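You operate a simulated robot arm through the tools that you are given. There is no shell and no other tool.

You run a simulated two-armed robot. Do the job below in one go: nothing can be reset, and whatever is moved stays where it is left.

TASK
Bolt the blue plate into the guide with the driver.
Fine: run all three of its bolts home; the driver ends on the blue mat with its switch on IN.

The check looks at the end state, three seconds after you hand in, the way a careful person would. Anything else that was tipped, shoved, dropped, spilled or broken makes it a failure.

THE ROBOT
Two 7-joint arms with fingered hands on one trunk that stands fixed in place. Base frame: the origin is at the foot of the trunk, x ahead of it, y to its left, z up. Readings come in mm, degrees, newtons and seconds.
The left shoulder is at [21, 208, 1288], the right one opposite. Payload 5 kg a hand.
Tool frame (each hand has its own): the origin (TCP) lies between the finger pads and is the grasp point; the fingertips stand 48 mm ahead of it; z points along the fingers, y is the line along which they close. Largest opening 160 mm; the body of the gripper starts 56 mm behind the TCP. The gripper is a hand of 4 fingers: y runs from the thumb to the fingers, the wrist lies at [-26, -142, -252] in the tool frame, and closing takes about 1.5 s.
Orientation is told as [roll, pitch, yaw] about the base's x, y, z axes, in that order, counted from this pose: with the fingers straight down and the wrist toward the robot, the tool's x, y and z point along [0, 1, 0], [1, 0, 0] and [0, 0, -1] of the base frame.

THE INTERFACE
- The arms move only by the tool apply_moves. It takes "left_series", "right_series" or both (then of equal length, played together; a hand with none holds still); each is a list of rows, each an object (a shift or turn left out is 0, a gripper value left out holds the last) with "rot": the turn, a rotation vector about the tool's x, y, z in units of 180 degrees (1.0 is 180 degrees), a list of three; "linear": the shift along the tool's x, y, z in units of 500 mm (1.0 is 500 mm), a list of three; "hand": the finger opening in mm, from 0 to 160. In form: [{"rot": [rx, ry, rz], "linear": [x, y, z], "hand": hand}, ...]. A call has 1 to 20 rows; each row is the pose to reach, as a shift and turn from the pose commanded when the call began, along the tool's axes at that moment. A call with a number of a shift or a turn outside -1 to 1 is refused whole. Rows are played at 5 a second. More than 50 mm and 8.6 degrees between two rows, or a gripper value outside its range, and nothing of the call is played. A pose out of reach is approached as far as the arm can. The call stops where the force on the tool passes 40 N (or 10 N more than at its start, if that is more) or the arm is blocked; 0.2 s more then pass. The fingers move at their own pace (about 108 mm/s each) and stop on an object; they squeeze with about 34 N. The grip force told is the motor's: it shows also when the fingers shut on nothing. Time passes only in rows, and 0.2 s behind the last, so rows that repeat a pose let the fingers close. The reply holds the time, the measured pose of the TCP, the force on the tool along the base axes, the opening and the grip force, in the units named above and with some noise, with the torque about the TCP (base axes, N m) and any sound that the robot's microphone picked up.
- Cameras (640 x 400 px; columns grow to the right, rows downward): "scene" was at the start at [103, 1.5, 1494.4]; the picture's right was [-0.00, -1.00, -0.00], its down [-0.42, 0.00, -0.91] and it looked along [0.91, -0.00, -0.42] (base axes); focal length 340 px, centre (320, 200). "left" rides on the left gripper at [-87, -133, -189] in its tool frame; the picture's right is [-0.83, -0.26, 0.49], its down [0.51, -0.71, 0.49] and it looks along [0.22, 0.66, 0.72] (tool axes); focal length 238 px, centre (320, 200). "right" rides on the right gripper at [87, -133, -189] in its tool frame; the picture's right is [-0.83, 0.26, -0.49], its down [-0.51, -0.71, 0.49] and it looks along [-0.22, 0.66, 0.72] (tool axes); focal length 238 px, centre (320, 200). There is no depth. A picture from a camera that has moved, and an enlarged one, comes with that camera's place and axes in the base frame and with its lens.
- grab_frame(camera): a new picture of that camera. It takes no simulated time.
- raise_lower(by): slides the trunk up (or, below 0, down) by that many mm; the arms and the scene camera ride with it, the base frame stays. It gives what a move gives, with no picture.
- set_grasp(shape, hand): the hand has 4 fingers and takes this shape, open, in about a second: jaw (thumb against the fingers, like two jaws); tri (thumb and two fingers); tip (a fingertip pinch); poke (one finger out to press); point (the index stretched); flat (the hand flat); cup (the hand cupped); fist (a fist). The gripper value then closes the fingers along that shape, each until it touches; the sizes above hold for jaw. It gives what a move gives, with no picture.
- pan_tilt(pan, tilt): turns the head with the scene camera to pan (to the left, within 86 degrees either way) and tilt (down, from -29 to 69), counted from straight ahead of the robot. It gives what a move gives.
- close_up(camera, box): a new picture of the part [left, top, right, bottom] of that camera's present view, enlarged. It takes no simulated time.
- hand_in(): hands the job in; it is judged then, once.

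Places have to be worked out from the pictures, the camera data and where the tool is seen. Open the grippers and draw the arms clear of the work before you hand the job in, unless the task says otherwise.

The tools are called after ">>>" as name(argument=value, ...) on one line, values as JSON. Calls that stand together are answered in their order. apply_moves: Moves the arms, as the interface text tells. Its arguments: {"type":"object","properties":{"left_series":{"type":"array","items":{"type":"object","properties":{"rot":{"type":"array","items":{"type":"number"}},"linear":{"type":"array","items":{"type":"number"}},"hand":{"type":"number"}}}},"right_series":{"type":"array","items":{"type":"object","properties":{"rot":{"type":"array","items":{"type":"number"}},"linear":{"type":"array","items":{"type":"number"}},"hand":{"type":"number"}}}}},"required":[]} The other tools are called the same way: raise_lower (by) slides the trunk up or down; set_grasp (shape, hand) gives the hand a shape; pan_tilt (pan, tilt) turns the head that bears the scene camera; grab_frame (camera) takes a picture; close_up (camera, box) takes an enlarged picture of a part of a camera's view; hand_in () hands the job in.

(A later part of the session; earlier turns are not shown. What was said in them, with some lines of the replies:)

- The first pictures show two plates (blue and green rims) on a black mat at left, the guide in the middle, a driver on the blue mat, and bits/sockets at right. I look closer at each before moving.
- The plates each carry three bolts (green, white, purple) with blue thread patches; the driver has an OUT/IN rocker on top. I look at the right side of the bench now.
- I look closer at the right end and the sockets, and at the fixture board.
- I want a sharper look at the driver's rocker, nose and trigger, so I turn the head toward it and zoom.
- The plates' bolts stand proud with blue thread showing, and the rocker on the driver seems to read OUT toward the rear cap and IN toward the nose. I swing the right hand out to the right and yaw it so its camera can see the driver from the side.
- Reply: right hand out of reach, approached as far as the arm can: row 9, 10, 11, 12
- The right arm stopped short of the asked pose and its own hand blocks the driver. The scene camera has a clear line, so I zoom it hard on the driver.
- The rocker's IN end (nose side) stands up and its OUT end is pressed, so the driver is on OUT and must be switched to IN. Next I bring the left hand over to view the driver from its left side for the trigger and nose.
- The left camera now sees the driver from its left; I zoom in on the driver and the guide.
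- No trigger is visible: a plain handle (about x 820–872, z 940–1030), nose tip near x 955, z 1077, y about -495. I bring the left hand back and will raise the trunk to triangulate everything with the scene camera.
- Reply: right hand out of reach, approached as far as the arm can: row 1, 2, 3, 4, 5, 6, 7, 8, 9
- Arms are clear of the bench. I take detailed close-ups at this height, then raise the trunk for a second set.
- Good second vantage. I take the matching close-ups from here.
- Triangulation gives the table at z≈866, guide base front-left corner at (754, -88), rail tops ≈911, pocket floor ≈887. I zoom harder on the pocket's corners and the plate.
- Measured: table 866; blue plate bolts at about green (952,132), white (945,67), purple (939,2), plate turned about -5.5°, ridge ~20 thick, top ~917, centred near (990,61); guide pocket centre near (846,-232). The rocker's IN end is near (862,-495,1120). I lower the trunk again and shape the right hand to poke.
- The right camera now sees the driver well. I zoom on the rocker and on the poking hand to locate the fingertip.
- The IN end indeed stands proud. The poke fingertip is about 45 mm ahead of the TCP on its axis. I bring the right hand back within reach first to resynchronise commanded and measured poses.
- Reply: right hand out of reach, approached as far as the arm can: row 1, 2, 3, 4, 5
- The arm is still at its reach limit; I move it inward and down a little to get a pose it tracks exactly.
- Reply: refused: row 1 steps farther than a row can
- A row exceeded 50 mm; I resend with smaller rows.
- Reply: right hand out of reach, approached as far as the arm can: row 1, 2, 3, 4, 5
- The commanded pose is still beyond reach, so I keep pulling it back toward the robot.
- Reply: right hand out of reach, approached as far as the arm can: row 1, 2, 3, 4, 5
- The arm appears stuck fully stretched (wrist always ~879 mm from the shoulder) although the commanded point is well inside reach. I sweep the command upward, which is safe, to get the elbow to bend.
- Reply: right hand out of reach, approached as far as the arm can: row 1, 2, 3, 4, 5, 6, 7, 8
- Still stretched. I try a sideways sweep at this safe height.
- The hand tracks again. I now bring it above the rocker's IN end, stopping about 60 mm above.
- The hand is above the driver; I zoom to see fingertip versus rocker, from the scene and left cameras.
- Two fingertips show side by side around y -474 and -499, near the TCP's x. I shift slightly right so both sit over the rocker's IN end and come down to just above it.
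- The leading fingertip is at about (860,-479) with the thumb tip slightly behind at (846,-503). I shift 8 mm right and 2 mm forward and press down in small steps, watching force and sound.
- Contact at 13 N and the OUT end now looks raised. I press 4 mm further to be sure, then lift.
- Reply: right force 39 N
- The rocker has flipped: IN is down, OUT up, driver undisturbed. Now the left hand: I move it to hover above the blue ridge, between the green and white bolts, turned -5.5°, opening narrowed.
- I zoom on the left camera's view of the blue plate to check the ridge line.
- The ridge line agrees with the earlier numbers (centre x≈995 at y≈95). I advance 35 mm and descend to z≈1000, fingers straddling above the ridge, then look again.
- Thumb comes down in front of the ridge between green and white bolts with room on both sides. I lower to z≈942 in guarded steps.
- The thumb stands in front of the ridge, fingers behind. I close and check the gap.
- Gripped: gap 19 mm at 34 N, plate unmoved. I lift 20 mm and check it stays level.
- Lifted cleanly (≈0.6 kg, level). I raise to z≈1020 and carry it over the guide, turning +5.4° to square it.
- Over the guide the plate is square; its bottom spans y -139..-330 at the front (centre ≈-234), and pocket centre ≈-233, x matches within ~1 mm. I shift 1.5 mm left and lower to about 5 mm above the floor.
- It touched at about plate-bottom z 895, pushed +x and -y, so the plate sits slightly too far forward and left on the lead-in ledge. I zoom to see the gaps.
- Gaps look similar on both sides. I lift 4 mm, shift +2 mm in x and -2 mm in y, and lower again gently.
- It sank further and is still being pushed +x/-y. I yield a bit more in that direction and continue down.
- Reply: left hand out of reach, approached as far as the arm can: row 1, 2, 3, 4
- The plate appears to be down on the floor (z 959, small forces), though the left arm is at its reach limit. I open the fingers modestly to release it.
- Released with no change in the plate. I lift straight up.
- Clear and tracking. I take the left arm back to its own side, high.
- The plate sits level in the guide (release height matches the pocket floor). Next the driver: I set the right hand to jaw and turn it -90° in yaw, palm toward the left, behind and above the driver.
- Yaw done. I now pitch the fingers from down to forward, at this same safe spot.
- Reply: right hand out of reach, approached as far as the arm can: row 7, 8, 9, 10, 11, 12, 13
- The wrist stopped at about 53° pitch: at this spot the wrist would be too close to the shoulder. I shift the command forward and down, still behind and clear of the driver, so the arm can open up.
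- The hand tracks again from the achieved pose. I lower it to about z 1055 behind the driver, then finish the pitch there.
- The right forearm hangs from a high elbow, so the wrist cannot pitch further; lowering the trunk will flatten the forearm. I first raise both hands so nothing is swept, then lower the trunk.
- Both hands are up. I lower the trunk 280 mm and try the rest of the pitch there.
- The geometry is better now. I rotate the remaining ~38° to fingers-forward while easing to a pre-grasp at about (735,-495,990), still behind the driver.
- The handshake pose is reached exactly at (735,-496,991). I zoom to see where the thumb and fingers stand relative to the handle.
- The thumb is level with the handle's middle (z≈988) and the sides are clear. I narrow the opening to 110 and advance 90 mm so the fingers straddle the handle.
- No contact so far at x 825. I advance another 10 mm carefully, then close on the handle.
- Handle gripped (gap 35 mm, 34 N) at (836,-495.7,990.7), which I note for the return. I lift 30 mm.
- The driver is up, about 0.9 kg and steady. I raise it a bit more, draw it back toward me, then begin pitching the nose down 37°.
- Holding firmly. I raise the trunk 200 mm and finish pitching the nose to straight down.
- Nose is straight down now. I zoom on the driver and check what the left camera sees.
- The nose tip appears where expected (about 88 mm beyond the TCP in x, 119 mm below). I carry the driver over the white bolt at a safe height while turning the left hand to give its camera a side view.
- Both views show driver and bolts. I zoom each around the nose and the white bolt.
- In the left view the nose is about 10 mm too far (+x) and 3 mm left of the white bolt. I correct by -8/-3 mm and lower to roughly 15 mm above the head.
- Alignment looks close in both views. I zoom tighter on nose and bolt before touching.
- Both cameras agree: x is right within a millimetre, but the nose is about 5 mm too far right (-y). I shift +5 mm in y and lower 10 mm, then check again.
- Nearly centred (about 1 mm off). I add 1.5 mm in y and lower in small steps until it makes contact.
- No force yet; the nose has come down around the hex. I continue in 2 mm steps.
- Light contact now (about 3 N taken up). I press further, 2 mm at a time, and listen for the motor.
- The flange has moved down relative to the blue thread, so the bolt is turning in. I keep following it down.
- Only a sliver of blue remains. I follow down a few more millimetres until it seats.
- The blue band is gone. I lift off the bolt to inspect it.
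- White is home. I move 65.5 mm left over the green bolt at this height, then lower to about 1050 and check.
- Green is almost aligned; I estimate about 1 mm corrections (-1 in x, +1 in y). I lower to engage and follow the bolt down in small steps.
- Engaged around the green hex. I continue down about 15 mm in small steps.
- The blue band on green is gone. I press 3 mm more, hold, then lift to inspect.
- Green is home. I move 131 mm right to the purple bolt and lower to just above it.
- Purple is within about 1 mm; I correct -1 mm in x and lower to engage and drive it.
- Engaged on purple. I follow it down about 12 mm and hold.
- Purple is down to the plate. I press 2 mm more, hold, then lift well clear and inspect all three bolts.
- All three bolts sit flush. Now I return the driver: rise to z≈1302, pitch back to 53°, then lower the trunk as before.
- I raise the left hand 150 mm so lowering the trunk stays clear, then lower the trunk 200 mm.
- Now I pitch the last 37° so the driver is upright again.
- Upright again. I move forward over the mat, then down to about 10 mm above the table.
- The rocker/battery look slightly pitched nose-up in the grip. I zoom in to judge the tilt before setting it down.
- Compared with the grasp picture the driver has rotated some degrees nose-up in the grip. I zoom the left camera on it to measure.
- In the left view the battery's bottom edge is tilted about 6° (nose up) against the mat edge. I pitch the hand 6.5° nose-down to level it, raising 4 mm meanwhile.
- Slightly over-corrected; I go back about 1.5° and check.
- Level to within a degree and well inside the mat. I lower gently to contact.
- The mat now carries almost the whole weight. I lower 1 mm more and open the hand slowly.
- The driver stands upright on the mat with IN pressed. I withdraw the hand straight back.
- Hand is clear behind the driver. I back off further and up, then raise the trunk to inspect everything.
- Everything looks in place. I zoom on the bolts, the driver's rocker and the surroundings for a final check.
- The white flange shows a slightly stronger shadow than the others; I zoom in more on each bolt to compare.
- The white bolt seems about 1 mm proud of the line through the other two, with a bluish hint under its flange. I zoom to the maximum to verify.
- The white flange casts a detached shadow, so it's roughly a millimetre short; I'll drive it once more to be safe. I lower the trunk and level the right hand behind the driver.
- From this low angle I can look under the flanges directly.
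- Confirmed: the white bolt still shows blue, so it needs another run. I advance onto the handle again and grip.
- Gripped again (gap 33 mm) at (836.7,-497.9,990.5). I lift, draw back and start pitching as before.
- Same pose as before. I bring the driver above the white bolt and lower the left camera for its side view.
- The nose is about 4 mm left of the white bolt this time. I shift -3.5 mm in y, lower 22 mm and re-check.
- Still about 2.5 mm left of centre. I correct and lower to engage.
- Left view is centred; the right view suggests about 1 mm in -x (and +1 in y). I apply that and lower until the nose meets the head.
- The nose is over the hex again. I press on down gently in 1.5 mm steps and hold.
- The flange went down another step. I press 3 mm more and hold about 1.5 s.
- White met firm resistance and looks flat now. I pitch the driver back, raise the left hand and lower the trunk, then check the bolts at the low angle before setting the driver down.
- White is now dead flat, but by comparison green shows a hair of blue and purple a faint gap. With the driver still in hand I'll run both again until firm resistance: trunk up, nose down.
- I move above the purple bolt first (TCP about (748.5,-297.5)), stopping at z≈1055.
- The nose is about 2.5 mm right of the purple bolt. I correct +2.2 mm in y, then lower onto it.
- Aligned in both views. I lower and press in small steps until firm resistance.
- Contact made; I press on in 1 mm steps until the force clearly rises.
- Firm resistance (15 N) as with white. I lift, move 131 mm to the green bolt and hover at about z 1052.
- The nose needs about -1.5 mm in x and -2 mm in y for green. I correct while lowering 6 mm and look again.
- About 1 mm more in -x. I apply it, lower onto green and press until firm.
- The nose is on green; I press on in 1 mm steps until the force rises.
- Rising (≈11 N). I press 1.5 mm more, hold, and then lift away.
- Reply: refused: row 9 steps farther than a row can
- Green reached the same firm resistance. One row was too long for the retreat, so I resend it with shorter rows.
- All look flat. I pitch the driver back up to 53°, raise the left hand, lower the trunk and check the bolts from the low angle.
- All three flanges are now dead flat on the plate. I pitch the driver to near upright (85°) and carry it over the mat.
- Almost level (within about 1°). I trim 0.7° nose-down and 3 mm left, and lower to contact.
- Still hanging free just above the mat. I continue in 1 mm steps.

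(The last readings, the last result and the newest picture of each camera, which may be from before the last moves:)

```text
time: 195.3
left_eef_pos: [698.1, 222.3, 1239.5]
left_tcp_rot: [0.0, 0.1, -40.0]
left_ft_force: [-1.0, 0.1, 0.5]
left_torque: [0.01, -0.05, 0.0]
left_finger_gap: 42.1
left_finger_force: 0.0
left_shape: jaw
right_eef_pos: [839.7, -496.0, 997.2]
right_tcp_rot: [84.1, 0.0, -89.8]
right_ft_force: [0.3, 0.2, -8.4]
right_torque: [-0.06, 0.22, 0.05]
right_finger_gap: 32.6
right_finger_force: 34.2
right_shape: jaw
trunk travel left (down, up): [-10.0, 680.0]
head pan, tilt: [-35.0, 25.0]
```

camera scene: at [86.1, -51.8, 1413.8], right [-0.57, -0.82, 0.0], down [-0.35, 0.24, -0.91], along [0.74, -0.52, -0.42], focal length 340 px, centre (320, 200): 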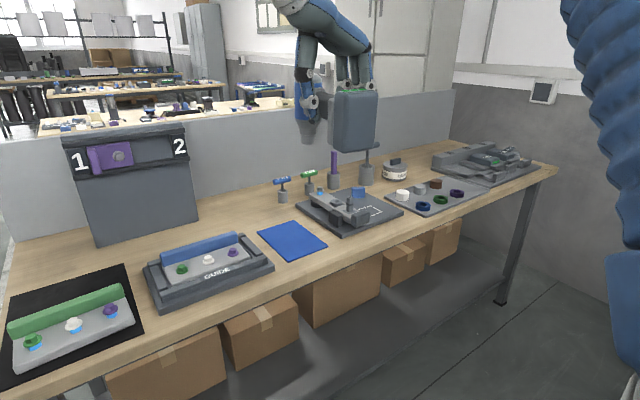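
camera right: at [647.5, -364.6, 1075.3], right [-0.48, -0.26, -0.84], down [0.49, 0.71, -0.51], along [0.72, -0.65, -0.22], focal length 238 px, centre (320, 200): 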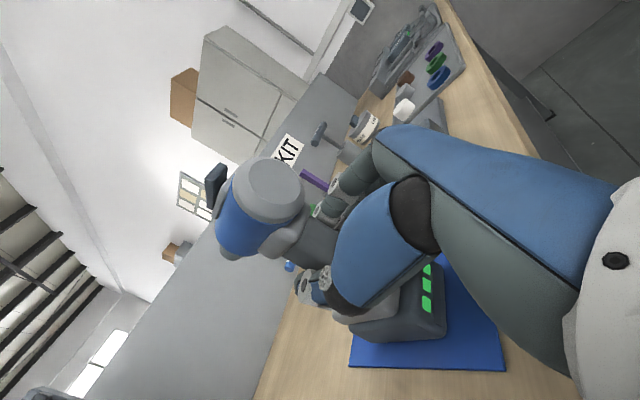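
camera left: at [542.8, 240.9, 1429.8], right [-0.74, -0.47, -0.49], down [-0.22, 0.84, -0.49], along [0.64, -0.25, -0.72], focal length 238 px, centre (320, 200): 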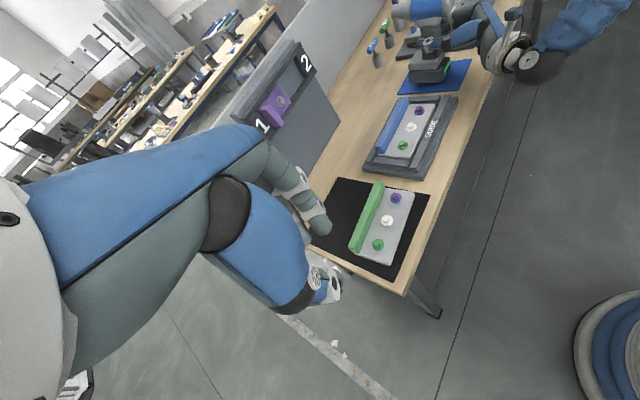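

>>> apply_moves(right_series=[{"linear": [-0.002, 0, 0]}, {"linear": [-0.004, 0, 0]}, {"linear": [-0.006, 0, 0]}, {"linear": [-0.008, 0, 0]}, {"linear": [-0.008, 0, 0]}])

>>> close_up(camera="left", box=[410, 40, 470, 105])

```text
time: 196.5
left_eef_pos: [697.8, 224.1, 1240.2]
left_tcp_rot: [0.0, 0.0, -40.1]
left_ft_force: [-0.3, 0.4, -0.7]
left_torque: [-0.03, 0.01, 0.01]
left_finger_gap: 42.0
left_finger_force: 0.0
left_shape: jaw
right_eef_pos: [838.2, -495.8, 995.0]
right_tcp_rot: [84.3, 0.1, -89.9]
right_ft_force: [-0.2, 1.2, -0.8]
right_torque: [-0.14, -0.08, -0.01]
right_finger_gap: 32.7
right_finger_force: 34.5
right_shape: jaw
trunk travel left (down, up): [-10.0, 680.0]
head pan, tilt: [-35.0, 25.0]
```

```text
6.15 times, centred on (440, 72) of left
camera zoom: at [542.1, 241.3, 1429.0], right [-0.74, -0.47, -0.49], down [-0.22, 0.84, -0.49], along [0.64, -0.25, -0.72], focal length 1467 px, centre (-418, 985)
```

zoom: 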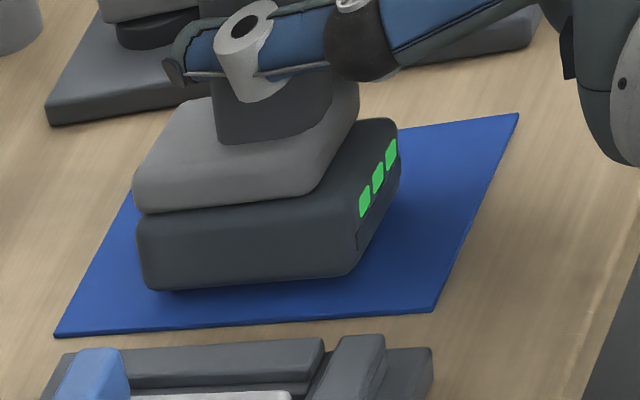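

The mat carries the weight again. I lower 1 mm more and open the hand gradually.

>>> apply_moves(right_series=[{"linear": [-0.002, 0, 0]}, {"linear": [-0.003, 0, 0], "hand": 38}, {"linear": [-0.003, 0, 0], "hand": 46}, {"linear": [-0.003, 0, 0], "hand": 60}, {"linear": [-0.003, 0, 0], "hand": 80}, {"linear": [-0.003, 0, 0], "hand": 110}, {"linear": [-0.003, 0, 0], "hand": 110}])

>>> close_up(camera="left", box=[380, 0, 490, 105])

>>> close_up(camera="scene", box=[245, 65, 345, 200])

```text
time: 198.1
left_eef_pos: [697.6, 223.0, 1240.3]
left_tcp_rot: [0.0, 0.1, -40.0]
left_ft_force: [0.1, 0.1, -0.1]
left_torque: [-0.01, 0.04, 0.0]
left_finger_gap: 42.0
left_finger_force: 0.1
left_shape: jaw
right_eef_pos: [837.5, -495.6, 991.4]
right_tcp_rot: [84.1, -0.1, -89.9]
right_ft_force: [0.0, 0.0, -0.6]
right_torque: [0.0, -0.03, -0.04]
right_finger_gap: 109.7
right_finger_force: 0.2
right_shape: jaw
trunk travel left (down, up): [-10.0, 680.0]
head pan, tilt: [-35.0, 25.0]
```

```text
3.81 times, centred on (435, 52) of left
camera zoom: at [542.2, 241.2, 1428.9], right [-0.74, -0.47, -0.49], down [-0.22, 0.84, -0.49], along [0.64, -0.25, -0.72], focal length 908 px, centre (-118, 762)
```

zoom: 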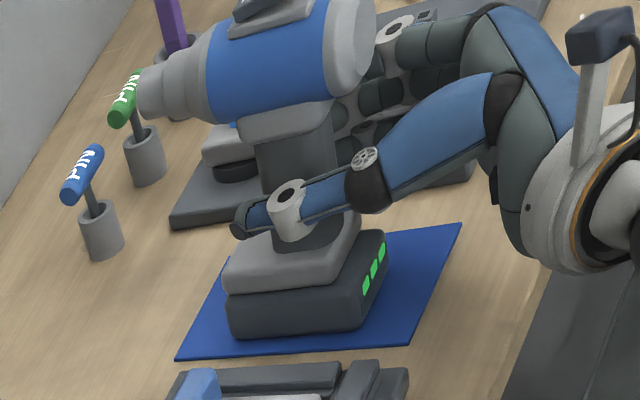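

```text
2.96 times, centred on (295, 132) of scene
camera zoom: at [86.3, -51.2, 1213.8], right [-0.57, -0.82, 0.0], down [-0.35, 0.24, -0.91], along [0.74, -0.52, -0.42], focal length 1007 px, centre (394, 400)
```

zoom: 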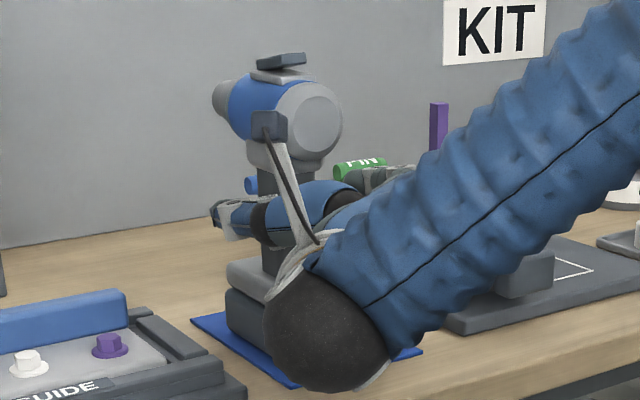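

The driver stands free on the mat. I withdraw straight back, then further back and up, and raise the trunk for a final look.

>>> apply_moves(right_series=[{"linear": [-0.004, 0, -0.04]}, {"linear": [-0.008, 0, -0.08]}, {"linear": [-0.012, 0, -0.12]}, {"linear": [-0.016, 0, -0.16]}, {"linear": [-0.02, 0, -0.2]}, {"linear": [-0.025, 0, -0.25]}, {"linear": [-0.032, 0, -0.32]}, {"linear": [-0.037, 0, -0.37]}, {"linear": [0.03, 0, -0.38]}, {"linear": [0.08, 0, -0.385]}, {"linear": [0.08, 0, -0.385]}])

>>> raise_lower(by=280)

>>> pan_tilt(pan=-12, tilt=32)

>>> grab_frame(camera="scene")

>>> close_up(camera="scene", box=[380, 140, 470, 250])

>>> close_up(camera="scene", box=[285, 200, 400, 265])

```text
time: 200.5
left_eef_pos: [697.3, 222.8, 1240.5]
left_tcp_rot: [0.0, 0.0, -40.1]
left_ft_force: [-0.4, -0.8, 0.0]
left_torque: [0.01, -0.01, 0.02]
left_finger_gap: 41.9
left_finger_force: 0.0
left_shape: jaw
right_eef_pos: [650.7, -493.8, 1052.6]
right_tcp_rot: [84.2, -0.1, -90.0]
right_ft_force: [-0.1, 0.5, 0.0]
right_torque: [0.02, 0.02, -0.01]
right_finger_gap: 109.8
right_finger_force: 0.1
right_shape: jaw
trunk travel left (down, up): [-10.0, 680.0]
head pan, tilt: [-35.0, 25.0]
```

```text
time: 203.3
left_eef_pos: [697.5, 223.1, 1519.5]
left_tcp_rot: [0.1, 0.0, -40.0]
left_ft_force: [-0.8, 0.0, 0.0]
left_torque: [0.02, 0.02, 0.0]
left_finger_gap: 41.7
left_finger_force: 0.1
left_shape: jaw
right_eef_pos: [650.5, -494.3, 1332.2]
right_tcp_rot: [84.2, 0.0, -90.0]
right_ft_force: [0.6, 0.3, -0.1]
right_torque: [-0.01, -0.02, 0.01]
right_finger_gap: 109.7
right_finger_force: 0.1
right_shape: jaw
trunk travel left (down, up): [-290.0, 400.0]
head pan, tilt: [-35.0, 25.0]
```

```text
time: 204.2
left_eef_pos: [697.2, 222.4, 1520.6]
left_tcp_rot: [0.0, -0.1, -40.0]
left_ft_force: [0.9, 0.0, -0.8]
left_torque: [0.0, -0.01, 0.0]
left_finger_gap: 41.9
left_finger_force: 0.0
left_shape: jaw
right_eef_pos: [649.4, -494.3, 1333.3]
right_tcp_rot: [84.2, 0.1, -90.1]
right_ft_force: [0.4, 0.0, -0.3]
right_torque: [-0.01, 0.0, 0.02]
right_finger_gap: 109.6
right_finger_force: 0.1
right_shape: jaw
trunk travel left (down, up): [-290.0, 400.0]
head pan, tilt: [-12.0, 32.0]
```

```text
taken
camera scene: at [98.4, -17.1, 1482.7], right [-0.21, -0.98, 0.0], down [-0.52, 0.11, -0.85], along [0.83, -0.18, -0.53], focal length 340 px, centre (320, 200)
```

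scene: 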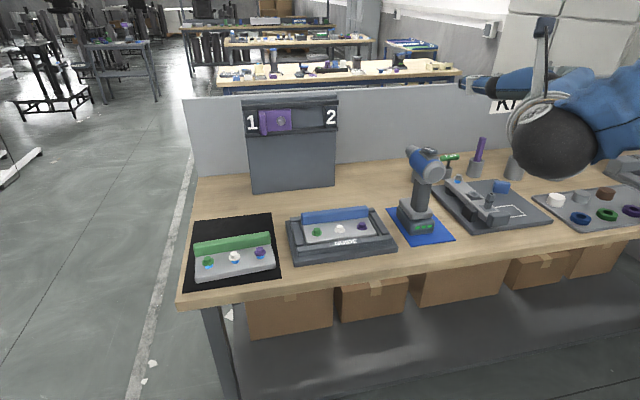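

```text
3.64 times, centred on (425, 195) of scene
camera zoom: at [98.4, -17.1, 1482.7], right [-0.21, -0.98, 0.0], down [-0.52, 0.11, -0.85], along [0.83, -0.18, -0.53], focal length 1236 px, centre (-62, 218)
```

zoom: 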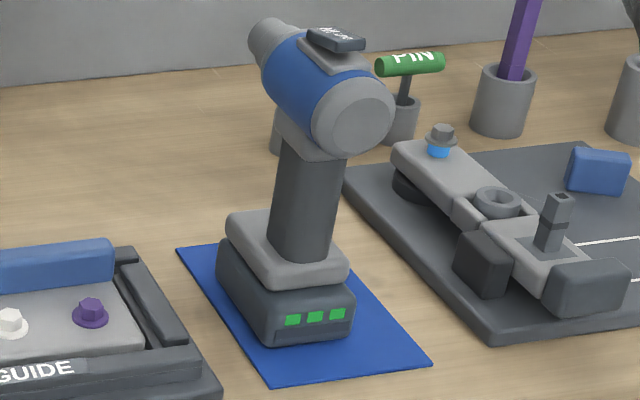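

```text
5.57 times, centred on (342, 232) of scene
camera zoom: at [98.4, -17.1, 1482.7], right [-0.21, -0.98, 0.0], down [-0.52, 0.11, -0.85], along [0.83, -0.18, -0.53], focal length 1892 px, centre (195, 19)
```

zoom: 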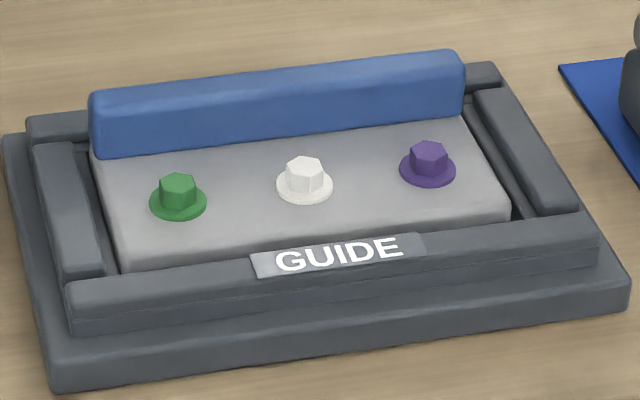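

Everything stands as required: plate bolted flat, driver upright on the blue mat with IN pressed, nothing else moved. I open both hands fully, arms already clear, and then hand in.

>>> apply_moves(left_series=[{"hand": 150}, {"hand": 150}, {"hand": 150}, {"hand": 150}], right_series=[{"hand": 150}, {"hand": 150}, {"hand": 150}, {"hand": 150}])

>>> close_up(camera="scene", box=[395, 135, 460, 185])

```text
time: 205.2
left_eef_pos: [697.5, 223.1, 1520.6]
left_tcp_rot: [-0.1, 0.0, -40.0]
left_ft_force: [0.6, -0.3, -0.1]
left_torque: [-0.03, -0.01, 0.01]
left_finger_gap: 149.9
left_finger_force: 0.0
left_shape: jaw
right_eef_pos: [648.8, -494.4, 1332.9]
right_tcp_rot: [84.2, 0.1, -90.0]
right_ft_force: [0.6, -0.5, 0.0]
right_torque: [0.01, -0.01, 0.03]
right_finger_gap: 149.5
right_finger_force: 0.0
right_shape: jaw
trunk travel left (down, up): [-290.0, 400.0]
head pan, tilt: [-12.0, 32.0]
```

```text
8.00 times, centred on (428, 160) of scene
camera zoom: at [98.4, -17.1, 1482.7], right [-0.21, -0.98, 0.0], down [-0.52, 0.11, -0.85], along [0.83, -0.18, -0.53], focal length 2719 px, centre (-540, 520)
```

zoom: 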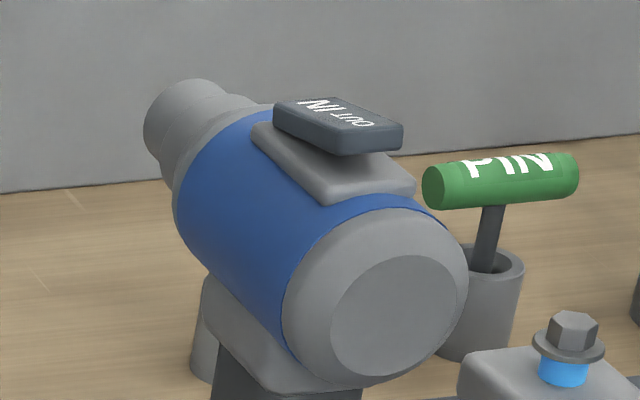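

The rocker is on IN, the hands are open and clear, and all three bolts are home. I hand the job in.

>>> hand_in()

```text
The job is handed in.
```

The blue plate is bolted into the guide. All three of its bolts are run home, and the driver stands upright on the blue mat with its switch on IN. I've handed the job in; no verdict has come back yet.

- **Plate:** it sits level on the pocket floor. It touched the lead-in ledge on the way down, and I eased it in.
- **Bolts:** after the first run the white bolt was about 1 mm short, with blue thread still showing. Green and purple had hairline gaps. I ran all three again until they met firm resistance, and the low camera view then showed every flange flat on the plate.
- **Driver:** its switch started on OUT, so I pressed it to IN before driving. It turned a few degrees in my grip while pressing. I levelled it before setting it down, and it sits fully on the mat, about 12 mm inside the left edge.
- **Everything else:** nothing else on the bench looked moved in the final pictures. Both hands are open and drawn clear.
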